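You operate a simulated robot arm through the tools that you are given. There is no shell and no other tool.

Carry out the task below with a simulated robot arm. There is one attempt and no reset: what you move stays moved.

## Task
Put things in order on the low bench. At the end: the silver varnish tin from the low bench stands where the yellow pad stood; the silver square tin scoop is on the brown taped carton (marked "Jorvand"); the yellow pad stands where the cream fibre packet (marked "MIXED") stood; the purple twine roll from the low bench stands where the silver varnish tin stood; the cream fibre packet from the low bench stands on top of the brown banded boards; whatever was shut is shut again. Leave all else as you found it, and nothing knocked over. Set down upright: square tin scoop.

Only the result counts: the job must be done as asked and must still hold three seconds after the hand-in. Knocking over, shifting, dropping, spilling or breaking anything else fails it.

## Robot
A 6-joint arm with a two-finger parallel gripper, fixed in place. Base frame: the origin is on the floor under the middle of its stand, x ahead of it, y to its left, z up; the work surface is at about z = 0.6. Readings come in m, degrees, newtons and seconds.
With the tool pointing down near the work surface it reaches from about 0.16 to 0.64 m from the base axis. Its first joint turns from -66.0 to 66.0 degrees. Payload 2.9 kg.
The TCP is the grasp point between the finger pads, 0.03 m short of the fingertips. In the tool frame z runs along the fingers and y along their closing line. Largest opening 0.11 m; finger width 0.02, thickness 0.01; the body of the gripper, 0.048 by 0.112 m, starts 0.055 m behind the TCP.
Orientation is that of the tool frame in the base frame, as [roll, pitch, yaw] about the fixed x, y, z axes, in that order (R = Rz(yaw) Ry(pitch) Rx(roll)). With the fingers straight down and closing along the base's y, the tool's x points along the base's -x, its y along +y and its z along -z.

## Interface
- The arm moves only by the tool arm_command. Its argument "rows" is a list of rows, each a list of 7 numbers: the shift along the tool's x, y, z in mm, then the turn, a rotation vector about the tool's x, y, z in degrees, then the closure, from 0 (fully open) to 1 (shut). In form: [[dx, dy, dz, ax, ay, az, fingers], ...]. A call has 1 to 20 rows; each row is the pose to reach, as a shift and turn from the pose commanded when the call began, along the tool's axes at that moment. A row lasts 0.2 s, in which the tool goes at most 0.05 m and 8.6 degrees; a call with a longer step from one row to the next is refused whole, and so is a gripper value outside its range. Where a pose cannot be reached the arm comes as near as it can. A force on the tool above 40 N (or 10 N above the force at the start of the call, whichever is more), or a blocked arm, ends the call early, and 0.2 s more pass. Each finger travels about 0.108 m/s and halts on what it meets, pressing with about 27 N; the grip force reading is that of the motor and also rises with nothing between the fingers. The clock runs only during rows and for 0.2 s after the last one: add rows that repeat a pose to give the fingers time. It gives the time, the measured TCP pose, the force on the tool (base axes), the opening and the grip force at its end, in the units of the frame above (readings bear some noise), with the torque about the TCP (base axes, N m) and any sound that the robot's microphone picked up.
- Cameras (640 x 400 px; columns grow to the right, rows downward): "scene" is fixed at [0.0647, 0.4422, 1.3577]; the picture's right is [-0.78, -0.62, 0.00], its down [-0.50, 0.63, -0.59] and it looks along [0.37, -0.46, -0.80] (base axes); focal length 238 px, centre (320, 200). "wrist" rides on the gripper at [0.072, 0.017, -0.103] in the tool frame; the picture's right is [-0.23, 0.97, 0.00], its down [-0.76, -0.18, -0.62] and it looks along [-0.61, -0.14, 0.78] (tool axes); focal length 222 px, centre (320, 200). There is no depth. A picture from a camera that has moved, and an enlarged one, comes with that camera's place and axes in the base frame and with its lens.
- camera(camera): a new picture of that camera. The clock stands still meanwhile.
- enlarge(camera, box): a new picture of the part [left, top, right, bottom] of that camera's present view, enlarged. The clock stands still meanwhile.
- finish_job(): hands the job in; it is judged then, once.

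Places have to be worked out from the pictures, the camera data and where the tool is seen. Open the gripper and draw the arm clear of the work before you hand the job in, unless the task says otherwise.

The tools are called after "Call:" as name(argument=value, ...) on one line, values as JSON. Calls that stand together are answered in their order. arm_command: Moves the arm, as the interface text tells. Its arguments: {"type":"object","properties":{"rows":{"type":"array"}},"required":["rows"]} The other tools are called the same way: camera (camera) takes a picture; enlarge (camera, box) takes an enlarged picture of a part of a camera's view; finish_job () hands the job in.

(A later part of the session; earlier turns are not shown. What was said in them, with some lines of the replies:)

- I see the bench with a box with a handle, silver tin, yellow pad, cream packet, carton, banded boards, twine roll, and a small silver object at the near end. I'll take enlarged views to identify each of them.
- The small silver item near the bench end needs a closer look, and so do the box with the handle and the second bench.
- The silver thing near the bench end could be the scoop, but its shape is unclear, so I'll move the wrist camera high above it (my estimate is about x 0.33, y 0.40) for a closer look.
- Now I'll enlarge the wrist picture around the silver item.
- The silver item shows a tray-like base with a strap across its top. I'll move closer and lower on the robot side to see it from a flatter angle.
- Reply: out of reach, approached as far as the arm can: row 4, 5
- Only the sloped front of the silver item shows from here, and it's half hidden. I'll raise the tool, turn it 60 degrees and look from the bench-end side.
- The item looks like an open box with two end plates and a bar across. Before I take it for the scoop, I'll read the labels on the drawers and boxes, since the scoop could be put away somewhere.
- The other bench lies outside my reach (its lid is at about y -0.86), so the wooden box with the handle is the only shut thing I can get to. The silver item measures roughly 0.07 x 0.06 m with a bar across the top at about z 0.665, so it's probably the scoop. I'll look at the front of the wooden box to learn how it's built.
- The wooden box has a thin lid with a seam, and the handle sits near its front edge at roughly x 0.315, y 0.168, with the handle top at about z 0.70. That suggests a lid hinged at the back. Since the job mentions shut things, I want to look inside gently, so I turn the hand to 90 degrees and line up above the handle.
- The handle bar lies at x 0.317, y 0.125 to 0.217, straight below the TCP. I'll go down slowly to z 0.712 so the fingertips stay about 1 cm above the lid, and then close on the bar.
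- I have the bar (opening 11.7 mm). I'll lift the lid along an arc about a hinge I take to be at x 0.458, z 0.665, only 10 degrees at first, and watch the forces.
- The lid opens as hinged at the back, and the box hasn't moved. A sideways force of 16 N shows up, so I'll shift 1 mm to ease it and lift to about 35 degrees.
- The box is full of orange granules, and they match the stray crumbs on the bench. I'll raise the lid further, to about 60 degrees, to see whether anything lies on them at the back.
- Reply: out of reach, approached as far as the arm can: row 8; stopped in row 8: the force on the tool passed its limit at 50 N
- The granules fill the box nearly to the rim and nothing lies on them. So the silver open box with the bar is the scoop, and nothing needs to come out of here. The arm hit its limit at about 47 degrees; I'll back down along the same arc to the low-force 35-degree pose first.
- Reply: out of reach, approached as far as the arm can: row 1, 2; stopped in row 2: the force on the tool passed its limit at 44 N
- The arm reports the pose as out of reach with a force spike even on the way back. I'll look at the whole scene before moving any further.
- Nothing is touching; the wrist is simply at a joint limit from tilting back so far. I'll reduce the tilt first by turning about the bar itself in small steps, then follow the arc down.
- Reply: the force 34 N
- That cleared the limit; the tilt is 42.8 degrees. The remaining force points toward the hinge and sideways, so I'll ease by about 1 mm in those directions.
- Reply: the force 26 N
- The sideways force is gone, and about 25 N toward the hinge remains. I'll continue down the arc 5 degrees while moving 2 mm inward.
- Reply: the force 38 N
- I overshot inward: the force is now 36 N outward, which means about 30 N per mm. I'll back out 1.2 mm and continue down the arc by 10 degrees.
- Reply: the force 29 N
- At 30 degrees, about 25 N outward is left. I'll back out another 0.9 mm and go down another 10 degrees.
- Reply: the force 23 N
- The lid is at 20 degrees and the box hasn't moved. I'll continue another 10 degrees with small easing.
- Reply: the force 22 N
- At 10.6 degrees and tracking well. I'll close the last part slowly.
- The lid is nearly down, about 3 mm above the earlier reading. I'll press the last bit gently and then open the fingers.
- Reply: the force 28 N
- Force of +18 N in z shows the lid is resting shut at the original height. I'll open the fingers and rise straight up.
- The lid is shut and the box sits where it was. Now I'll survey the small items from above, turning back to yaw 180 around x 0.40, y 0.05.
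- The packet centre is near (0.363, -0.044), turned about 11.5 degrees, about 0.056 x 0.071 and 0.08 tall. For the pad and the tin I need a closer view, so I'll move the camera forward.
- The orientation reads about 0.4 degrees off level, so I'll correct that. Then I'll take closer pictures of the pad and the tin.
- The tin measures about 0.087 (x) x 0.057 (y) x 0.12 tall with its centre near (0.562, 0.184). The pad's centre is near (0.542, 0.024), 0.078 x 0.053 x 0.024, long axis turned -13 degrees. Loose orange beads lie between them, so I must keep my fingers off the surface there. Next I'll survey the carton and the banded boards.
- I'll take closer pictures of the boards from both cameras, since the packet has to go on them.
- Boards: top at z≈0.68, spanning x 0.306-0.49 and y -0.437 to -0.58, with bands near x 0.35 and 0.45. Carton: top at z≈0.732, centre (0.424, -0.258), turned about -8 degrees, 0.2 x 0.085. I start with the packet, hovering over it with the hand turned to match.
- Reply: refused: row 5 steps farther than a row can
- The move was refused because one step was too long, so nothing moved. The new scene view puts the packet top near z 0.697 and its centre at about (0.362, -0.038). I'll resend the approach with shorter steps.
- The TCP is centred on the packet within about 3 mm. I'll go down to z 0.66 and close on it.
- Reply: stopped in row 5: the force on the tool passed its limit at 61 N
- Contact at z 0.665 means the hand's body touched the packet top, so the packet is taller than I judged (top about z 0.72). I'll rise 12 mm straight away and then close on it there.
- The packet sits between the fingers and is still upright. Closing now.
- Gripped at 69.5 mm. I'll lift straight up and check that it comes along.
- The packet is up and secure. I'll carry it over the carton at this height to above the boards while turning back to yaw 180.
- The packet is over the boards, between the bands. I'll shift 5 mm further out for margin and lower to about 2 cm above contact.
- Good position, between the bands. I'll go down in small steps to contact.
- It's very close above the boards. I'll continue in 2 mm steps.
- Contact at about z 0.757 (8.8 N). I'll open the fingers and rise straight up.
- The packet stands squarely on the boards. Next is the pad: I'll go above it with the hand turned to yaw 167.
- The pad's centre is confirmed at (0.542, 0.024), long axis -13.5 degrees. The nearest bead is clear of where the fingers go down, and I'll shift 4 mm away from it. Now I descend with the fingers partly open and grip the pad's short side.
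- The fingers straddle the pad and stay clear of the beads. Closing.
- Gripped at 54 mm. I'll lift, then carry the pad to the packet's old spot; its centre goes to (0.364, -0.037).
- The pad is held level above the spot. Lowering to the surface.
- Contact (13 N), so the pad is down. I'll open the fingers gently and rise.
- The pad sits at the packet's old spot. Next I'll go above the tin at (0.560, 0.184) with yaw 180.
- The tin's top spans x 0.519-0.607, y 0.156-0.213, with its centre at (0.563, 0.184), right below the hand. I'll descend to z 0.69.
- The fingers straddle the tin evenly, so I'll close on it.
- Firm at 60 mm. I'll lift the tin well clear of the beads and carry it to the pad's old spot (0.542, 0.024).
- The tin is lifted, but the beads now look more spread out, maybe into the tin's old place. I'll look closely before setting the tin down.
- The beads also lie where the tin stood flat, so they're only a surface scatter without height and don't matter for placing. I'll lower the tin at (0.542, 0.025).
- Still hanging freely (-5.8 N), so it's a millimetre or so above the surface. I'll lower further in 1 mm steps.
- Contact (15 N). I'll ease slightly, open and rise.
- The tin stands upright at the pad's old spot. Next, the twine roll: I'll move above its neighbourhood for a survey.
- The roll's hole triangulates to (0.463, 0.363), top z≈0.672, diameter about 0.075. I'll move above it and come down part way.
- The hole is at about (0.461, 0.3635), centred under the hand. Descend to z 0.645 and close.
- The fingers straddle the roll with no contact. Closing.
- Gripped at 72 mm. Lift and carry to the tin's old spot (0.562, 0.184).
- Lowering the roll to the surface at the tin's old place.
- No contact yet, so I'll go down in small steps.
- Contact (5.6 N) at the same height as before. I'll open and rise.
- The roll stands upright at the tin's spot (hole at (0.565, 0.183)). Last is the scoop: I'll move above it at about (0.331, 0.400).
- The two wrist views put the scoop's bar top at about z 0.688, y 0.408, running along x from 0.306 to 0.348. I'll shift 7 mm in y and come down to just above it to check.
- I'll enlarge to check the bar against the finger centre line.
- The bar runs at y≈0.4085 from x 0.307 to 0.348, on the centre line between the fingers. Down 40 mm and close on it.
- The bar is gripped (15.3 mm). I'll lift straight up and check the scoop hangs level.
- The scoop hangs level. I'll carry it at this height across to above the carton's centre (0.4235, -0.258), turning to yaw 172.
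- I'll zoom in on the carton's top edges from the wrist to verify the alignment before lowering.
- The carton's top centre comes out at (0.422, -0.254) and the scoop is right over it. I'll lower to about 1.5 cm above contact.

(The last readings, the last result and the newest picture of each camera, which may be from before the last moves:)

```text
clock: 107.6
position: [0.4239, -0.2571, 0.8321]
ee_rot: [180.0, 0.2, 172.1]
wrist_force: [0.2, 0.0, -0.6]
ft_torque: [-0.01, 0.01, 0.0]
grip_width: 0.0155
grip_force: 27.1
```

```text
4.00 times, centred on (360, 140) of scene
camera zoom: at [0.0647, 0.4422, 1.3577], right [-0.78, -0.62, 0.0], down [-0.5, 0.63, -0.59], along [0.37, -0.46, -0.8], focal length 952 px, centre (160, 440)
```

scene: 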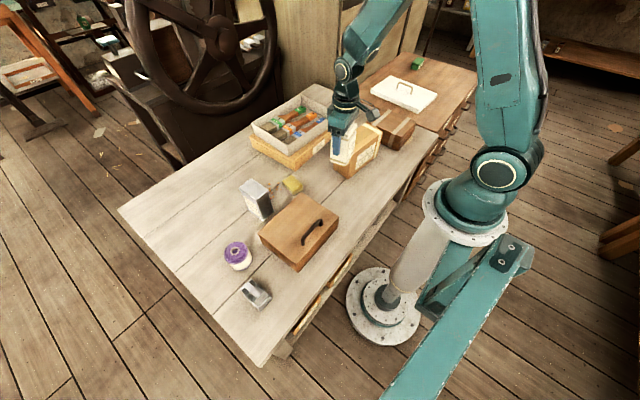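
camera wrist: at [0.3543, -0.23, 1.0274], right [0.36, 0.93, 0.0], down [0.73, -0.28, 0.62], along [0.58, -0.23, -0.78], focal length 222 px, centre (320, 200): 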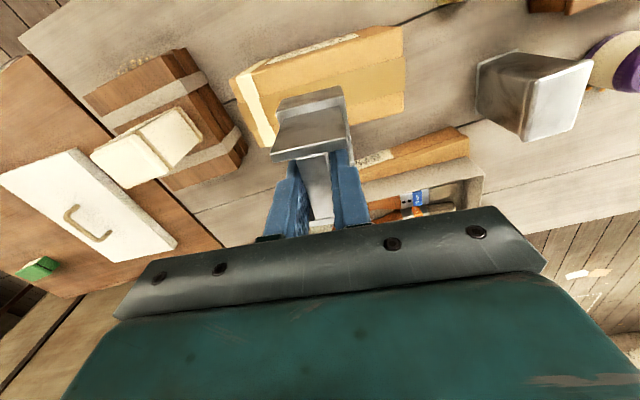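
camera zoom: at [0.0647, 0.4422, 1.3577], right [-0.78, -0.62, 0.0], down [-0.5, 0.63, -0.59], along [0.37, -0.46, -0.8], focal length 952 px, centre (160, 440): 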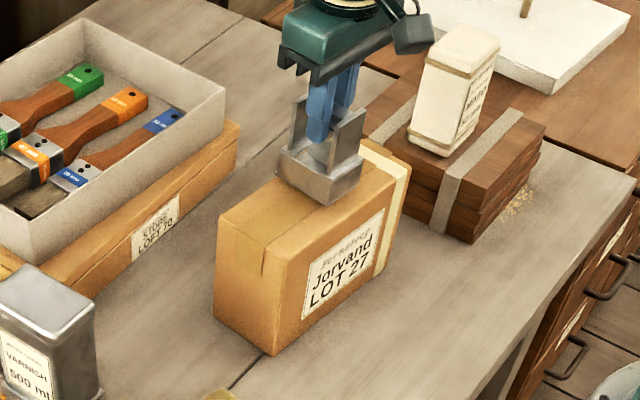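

It's close above the carton's top. I'll lower in small steps to contact.

Call:
arm_command(rows=[[0, 0, 5, 0, 0, 0, 1], [0, 0, 9, 0, 0, 0, 1], [0, 0, 12, 0, 0, 0, 1], [0, 0, 13, 0, 0, 0, 1], [0, 0, 13, 0, 0, 0, 1]])

Call:
enlarge(camera="scene", box=[310, 90, 410, 190])

```text
clock: 108.8
position: [0.424, -0.2577, 0.8217]
ee_rot: [-179.7, 0.3, 172.0]
wrist_force: [-0.5, -2.6, 18.2]
ft_torque: [0.0, -0.08, 0.03]
grip_width: 0.0154
grip_force: 27.5
```

```text
4.00 times, centred on (360, 140) of scene
camera zoom: at [0.0644, 0.4423, 1.3577], right [-0.78, -0.62, 0.0], down [-0.5, 0.63, -0.59], along [0.37, -0.46, -0.8], focal length 952 px, centre (160, 440)
```

zoom: 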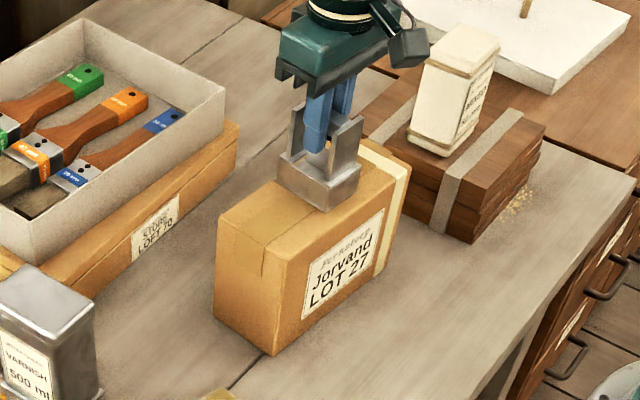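

Contact at z 0.822 (18 N). I'll ease up a little, open and rise straight up.

Call:
arm_command(rows=[[0, 0, -1, 0, 0, 0, 1], [0, 0, -1.2, 0, 0, 0, 0.85], [0, 0, -1.2, 0, 0, 0, 0.75], [0, 0, -1.2, 0, 0, 0, 0.6], [0, 0, -1.2, 0, 0, 0, 0.55], [0, 0, -1.2, 0, 0, 0, 0.55], [0, 0, -20, 0, 0, 0, 0.55], [0, 0, -60, 0, 0, 0, 0.5], [0, 0, -105, 0, 0, 0, 0.3], [0, 0, -140, 0, 0, 0, 0.1], [0, 0, -140, 0, 0, 0, 0]])

Call:
camera(camera="wrist")

Call:
enlarge(camera="scene", box=[310, 90, 410, 190])

```text
clock: 111.2
position: [0.4258, -0.254, 0.9608]
ee_rot: [180.0, 0.1, 172.1]
wrist_force: [0.6, -0.6, -0.2]
ft_torque: [0.0, -0.02, -0.04]
grip_width: 0.1099
grip_force: 0.0
```

```text
taken
camera wrist: at [0.3558, -0.2286, 1.0635], right [0.36, 0.93, 0.0], down [0.73, -0.28, 0.62], along [0.58, -0.23, -0.78], focal length 222 px, centre (320, 200)
```

wrist: 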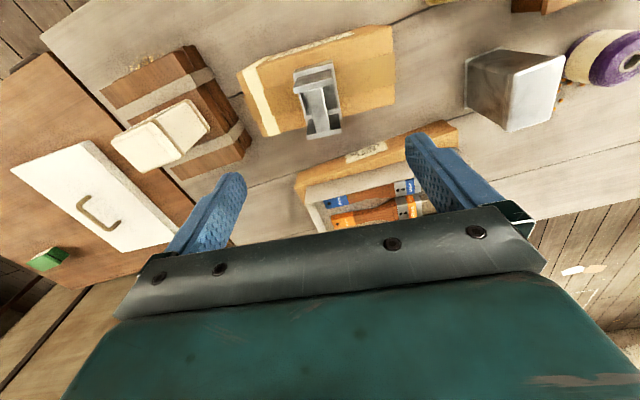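

```text
4.00 times, centred on (360, 140) of scene
camera zoom: at [0.0646, 0.4422, 1.3577], right [-0.78, -0.62, 0.0], down [-0.5, 0.63, -0.59], along [0.37, -0.46, -0.8], focal length 952 px, centre (160, 440)
```

zoom: 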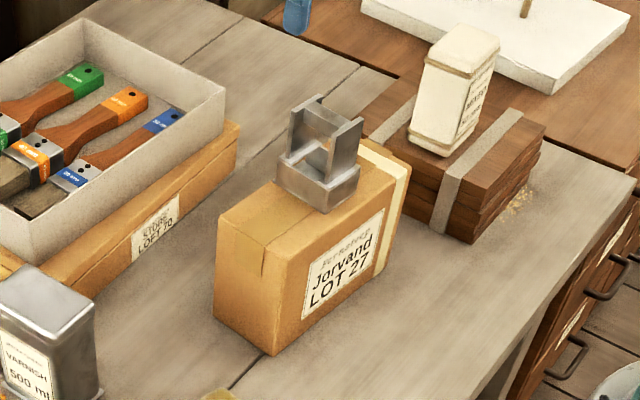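

The scoop stands on the carton. I'll look closely to verify it's upright (opening up) and check everything else.

Call:
enlarge(camera="wrist", box=[270, 45, 370, 150])

Call:
enlarge(camera="scene", box=[365, 110, 405, 150])

Call:
enlarge(camera="scene", box=[370, 105, 410, 145])

Call:
camera(camera="scene")

```text
3.81 times, centred on (320, 98) of wrist
camera zoom: at [0.3558, -0.2286, 1.0635], right [0.36, 0.93, 0.0], down [0.73, -0.28, 0.62], along [0.58, -0.23, -0.78], focal length 846 px, centre (320, 590)
```

zoom: 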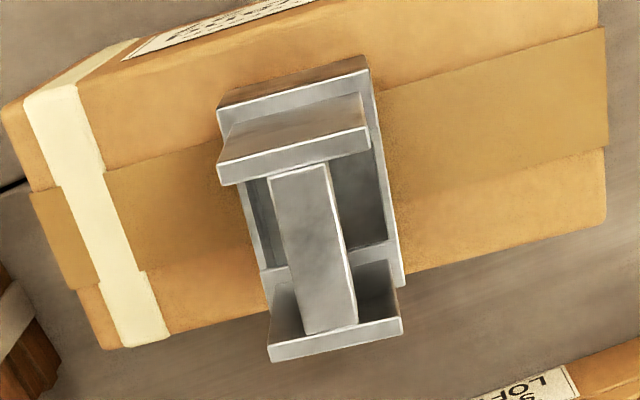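

```text
10.00 times, centred on (385, 130) of scene
camera zoom: at [0.0646, 0.4422, 1.3577], right [-0.78, -0.62, 0.0], down [-0.5, 0.63, -0.59], along [0.37, -0.46, -0.8], focal length 2379 px, centre (-330, 900)
```

zoom: 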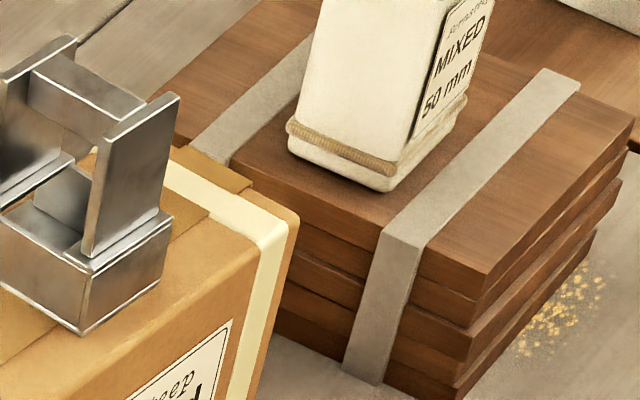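

```text
10.00 times, centred on (390, 125) of scene
camera zoom: at [0.0646, 0.4422, 1.3577], right [-0.78, -0.62, 0.0], down [-0.5, 0.63, -0.59], along [0.37, -0.46, -0.8], focal length 2379 px, centre (-380, 950)
```

zoom: 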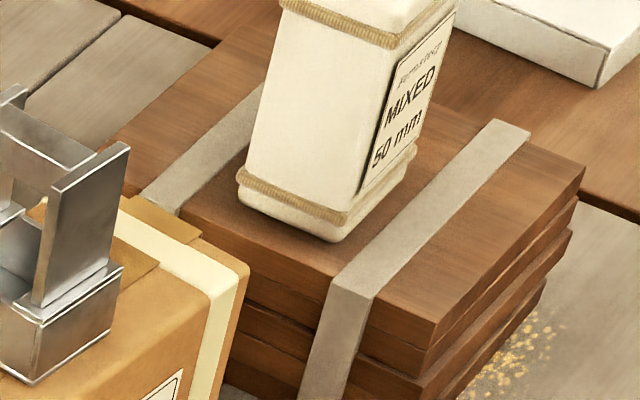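

```text
taken
```

scene: 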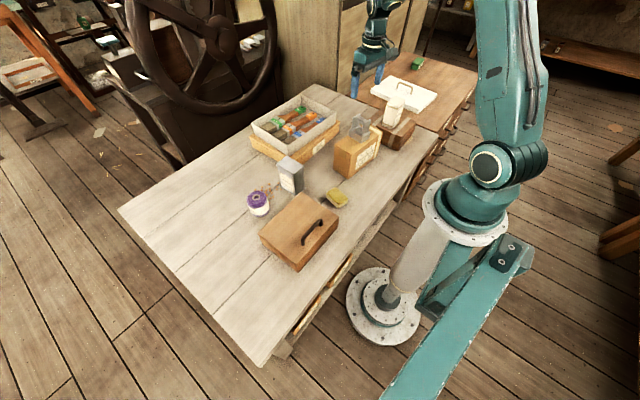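

The scoop is upright with its opening up, and the packet stands flat on the boards. I'll check the box lid and the remaining items closely.

Call:
enlarge(camera="scene", box=[235, 165, 365, 275])

Call:
enlarge(camera="scene", box=[250, 230, 345, 280])

Call:
enlarge(camera="scene", box=[235, 85, 350, 175])

```text
3.64 times, centred on (300, 220) of scene
camera zoom: at [0.0646, 0.4422, 1.3577], right [-0.78, -0.62, 0.0], down [-0.5, 0.63, -0.59], along [0.37, -0.46, -0.8], focal length 865 px, centre (393, 127)
```

zoom: 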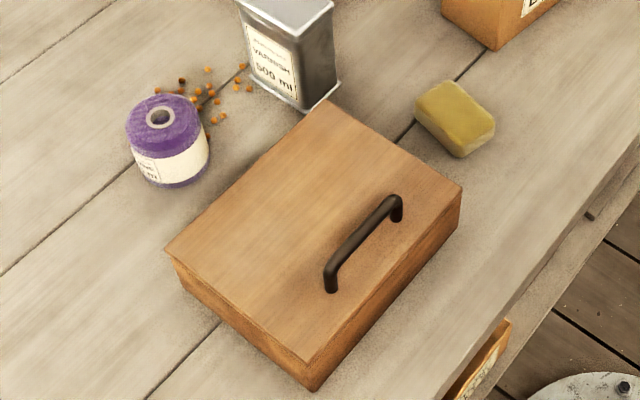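

```text
6.74 times, centred on (298, 255) of scene
camera zoom: at [0.0646, 0.4422, 1.3577], right [-0.78, -0.62, 0.0], down [-0.5, 0.63, -0.59], along [0.37, -0.46, -0.8], focal length 1603 px, centre (472, -170)
```

zoom: 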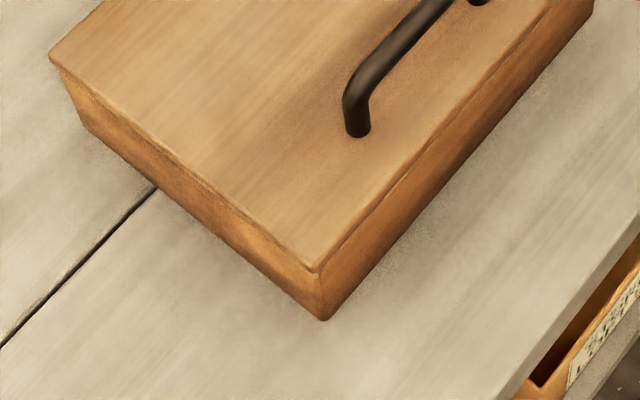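

```text
4.44 times, centred on (292, 130) of scene
camera zoom: at [0.0646, 0.4422, 1.3577], right [-0.78, -0.62, 0.0], down [-0.5, 0.63, -0.59], along [0.37, -0.46, -0.8], focal length 1057 px, centre (442, 511)
```

zoom: 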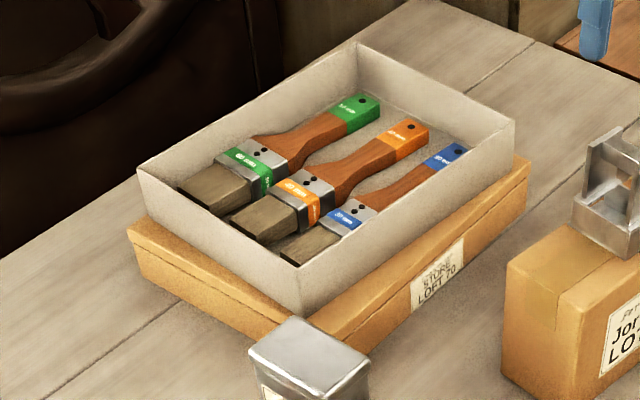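

All looks right: the lid is shut and the box unmoved, the tin, roll and pad are in place, and the brush tray is untouched. I'll raise the open gripper and draw the arm back to its starting pose.

Call:
arm_command(rows=[[0, 0, -40, 0, 0, 0, 0], [0, 0, -75, 0, 0, 0, 0], [18, 38, -80, 0, 0, -2, 0], [37, 76, -80, 0, 0, -4, 0], [55, 115, -80, 0, 0, -6, 0], [74, 153, -80, 0, 0, -8, 0], [74, 153, -80, 0, 0, -8, 0], [74, 153, -80, 0, 0, -8, 0], [74, 153, -80, 0, 0, -8, 0]])

Call:
camera(camera="scene")

Call:
camera(camera="wrist")

```text
clock: 113.2
position: [0.3704, -0.0948, 1.0398]
ee_rot: [-180.0, 0.1, -179.9]
wrist_force: [-0.1, 0.2, -0.7]
ft_torque: [-0.01, 0.03, 0.0]
grip_width: 0.11
grip_force: 0.0
```

```text
taken
```

scene: 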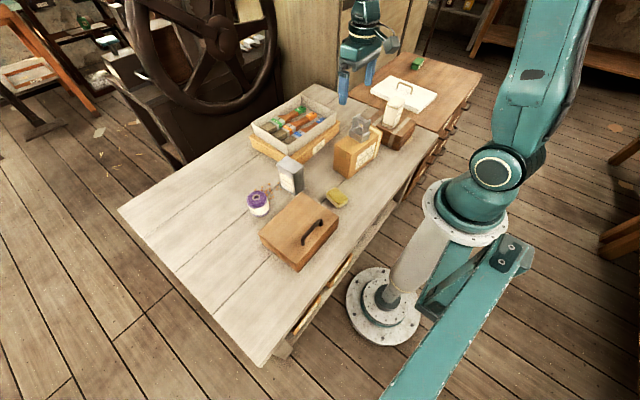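

```text
taken
camera wrist: at [0.299, -0.0792, 1.1418], right [0.23, 0.97, 0.0], down [0.76, -0.18, 0.62], along [0.61, -0.14, -0.78], focal length 222 px, centre (320, 200)
```

wrist: 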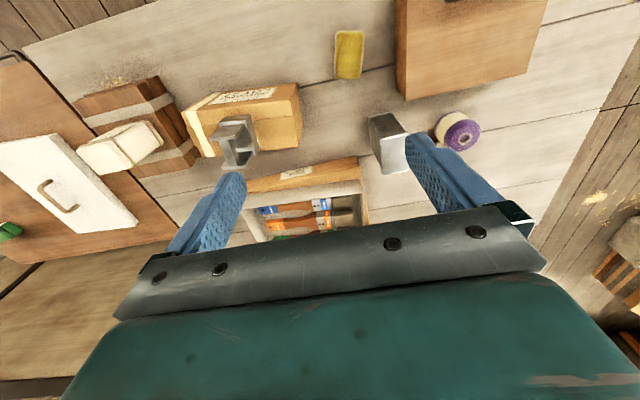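

The final pictures show every item in its place and upright, the lid shut, and the arm clear with the gripper open. I'm handing the job in.

Call:
finish_job()

```text
The job is handed in.
```

I finished all five moves and handed the job in; the hand-in gave no verdict, so I don't know how it was judged. The last pictures show everything standing and the arm clear with the gripper open.

- **Varnish tin:** it stands where the yellow pad was.
- **Yellow pad:** it lies where the cream fibre packet was.
- **Purple twine roll:** it stands where the varnish tin was.
- **Cream fibre packet:** it stands on the banded boards, between the two bands.
- **Square tin scoop:** it stands upright near the middle of the Jorvand carton's top.

**Scoop:** nothing was labelled as the scoop. I took it to be the small silver open box with a bar across the top, near the bench end.

**Wooden box:** I opened it part way (about 45 degrees) to check whether the scoop was inside. I saw only orange granules, though the back of the box stayed hidden behind the lid. The arm hit its reach limit there and the force spiked twice. I then closed the lid; in the pictures it is shut and the box has not moved.

**Packet:** on my first try at gripping it, the hand pressed down on its top at about 61 N. It stayed upright, and the pictures show no damage.
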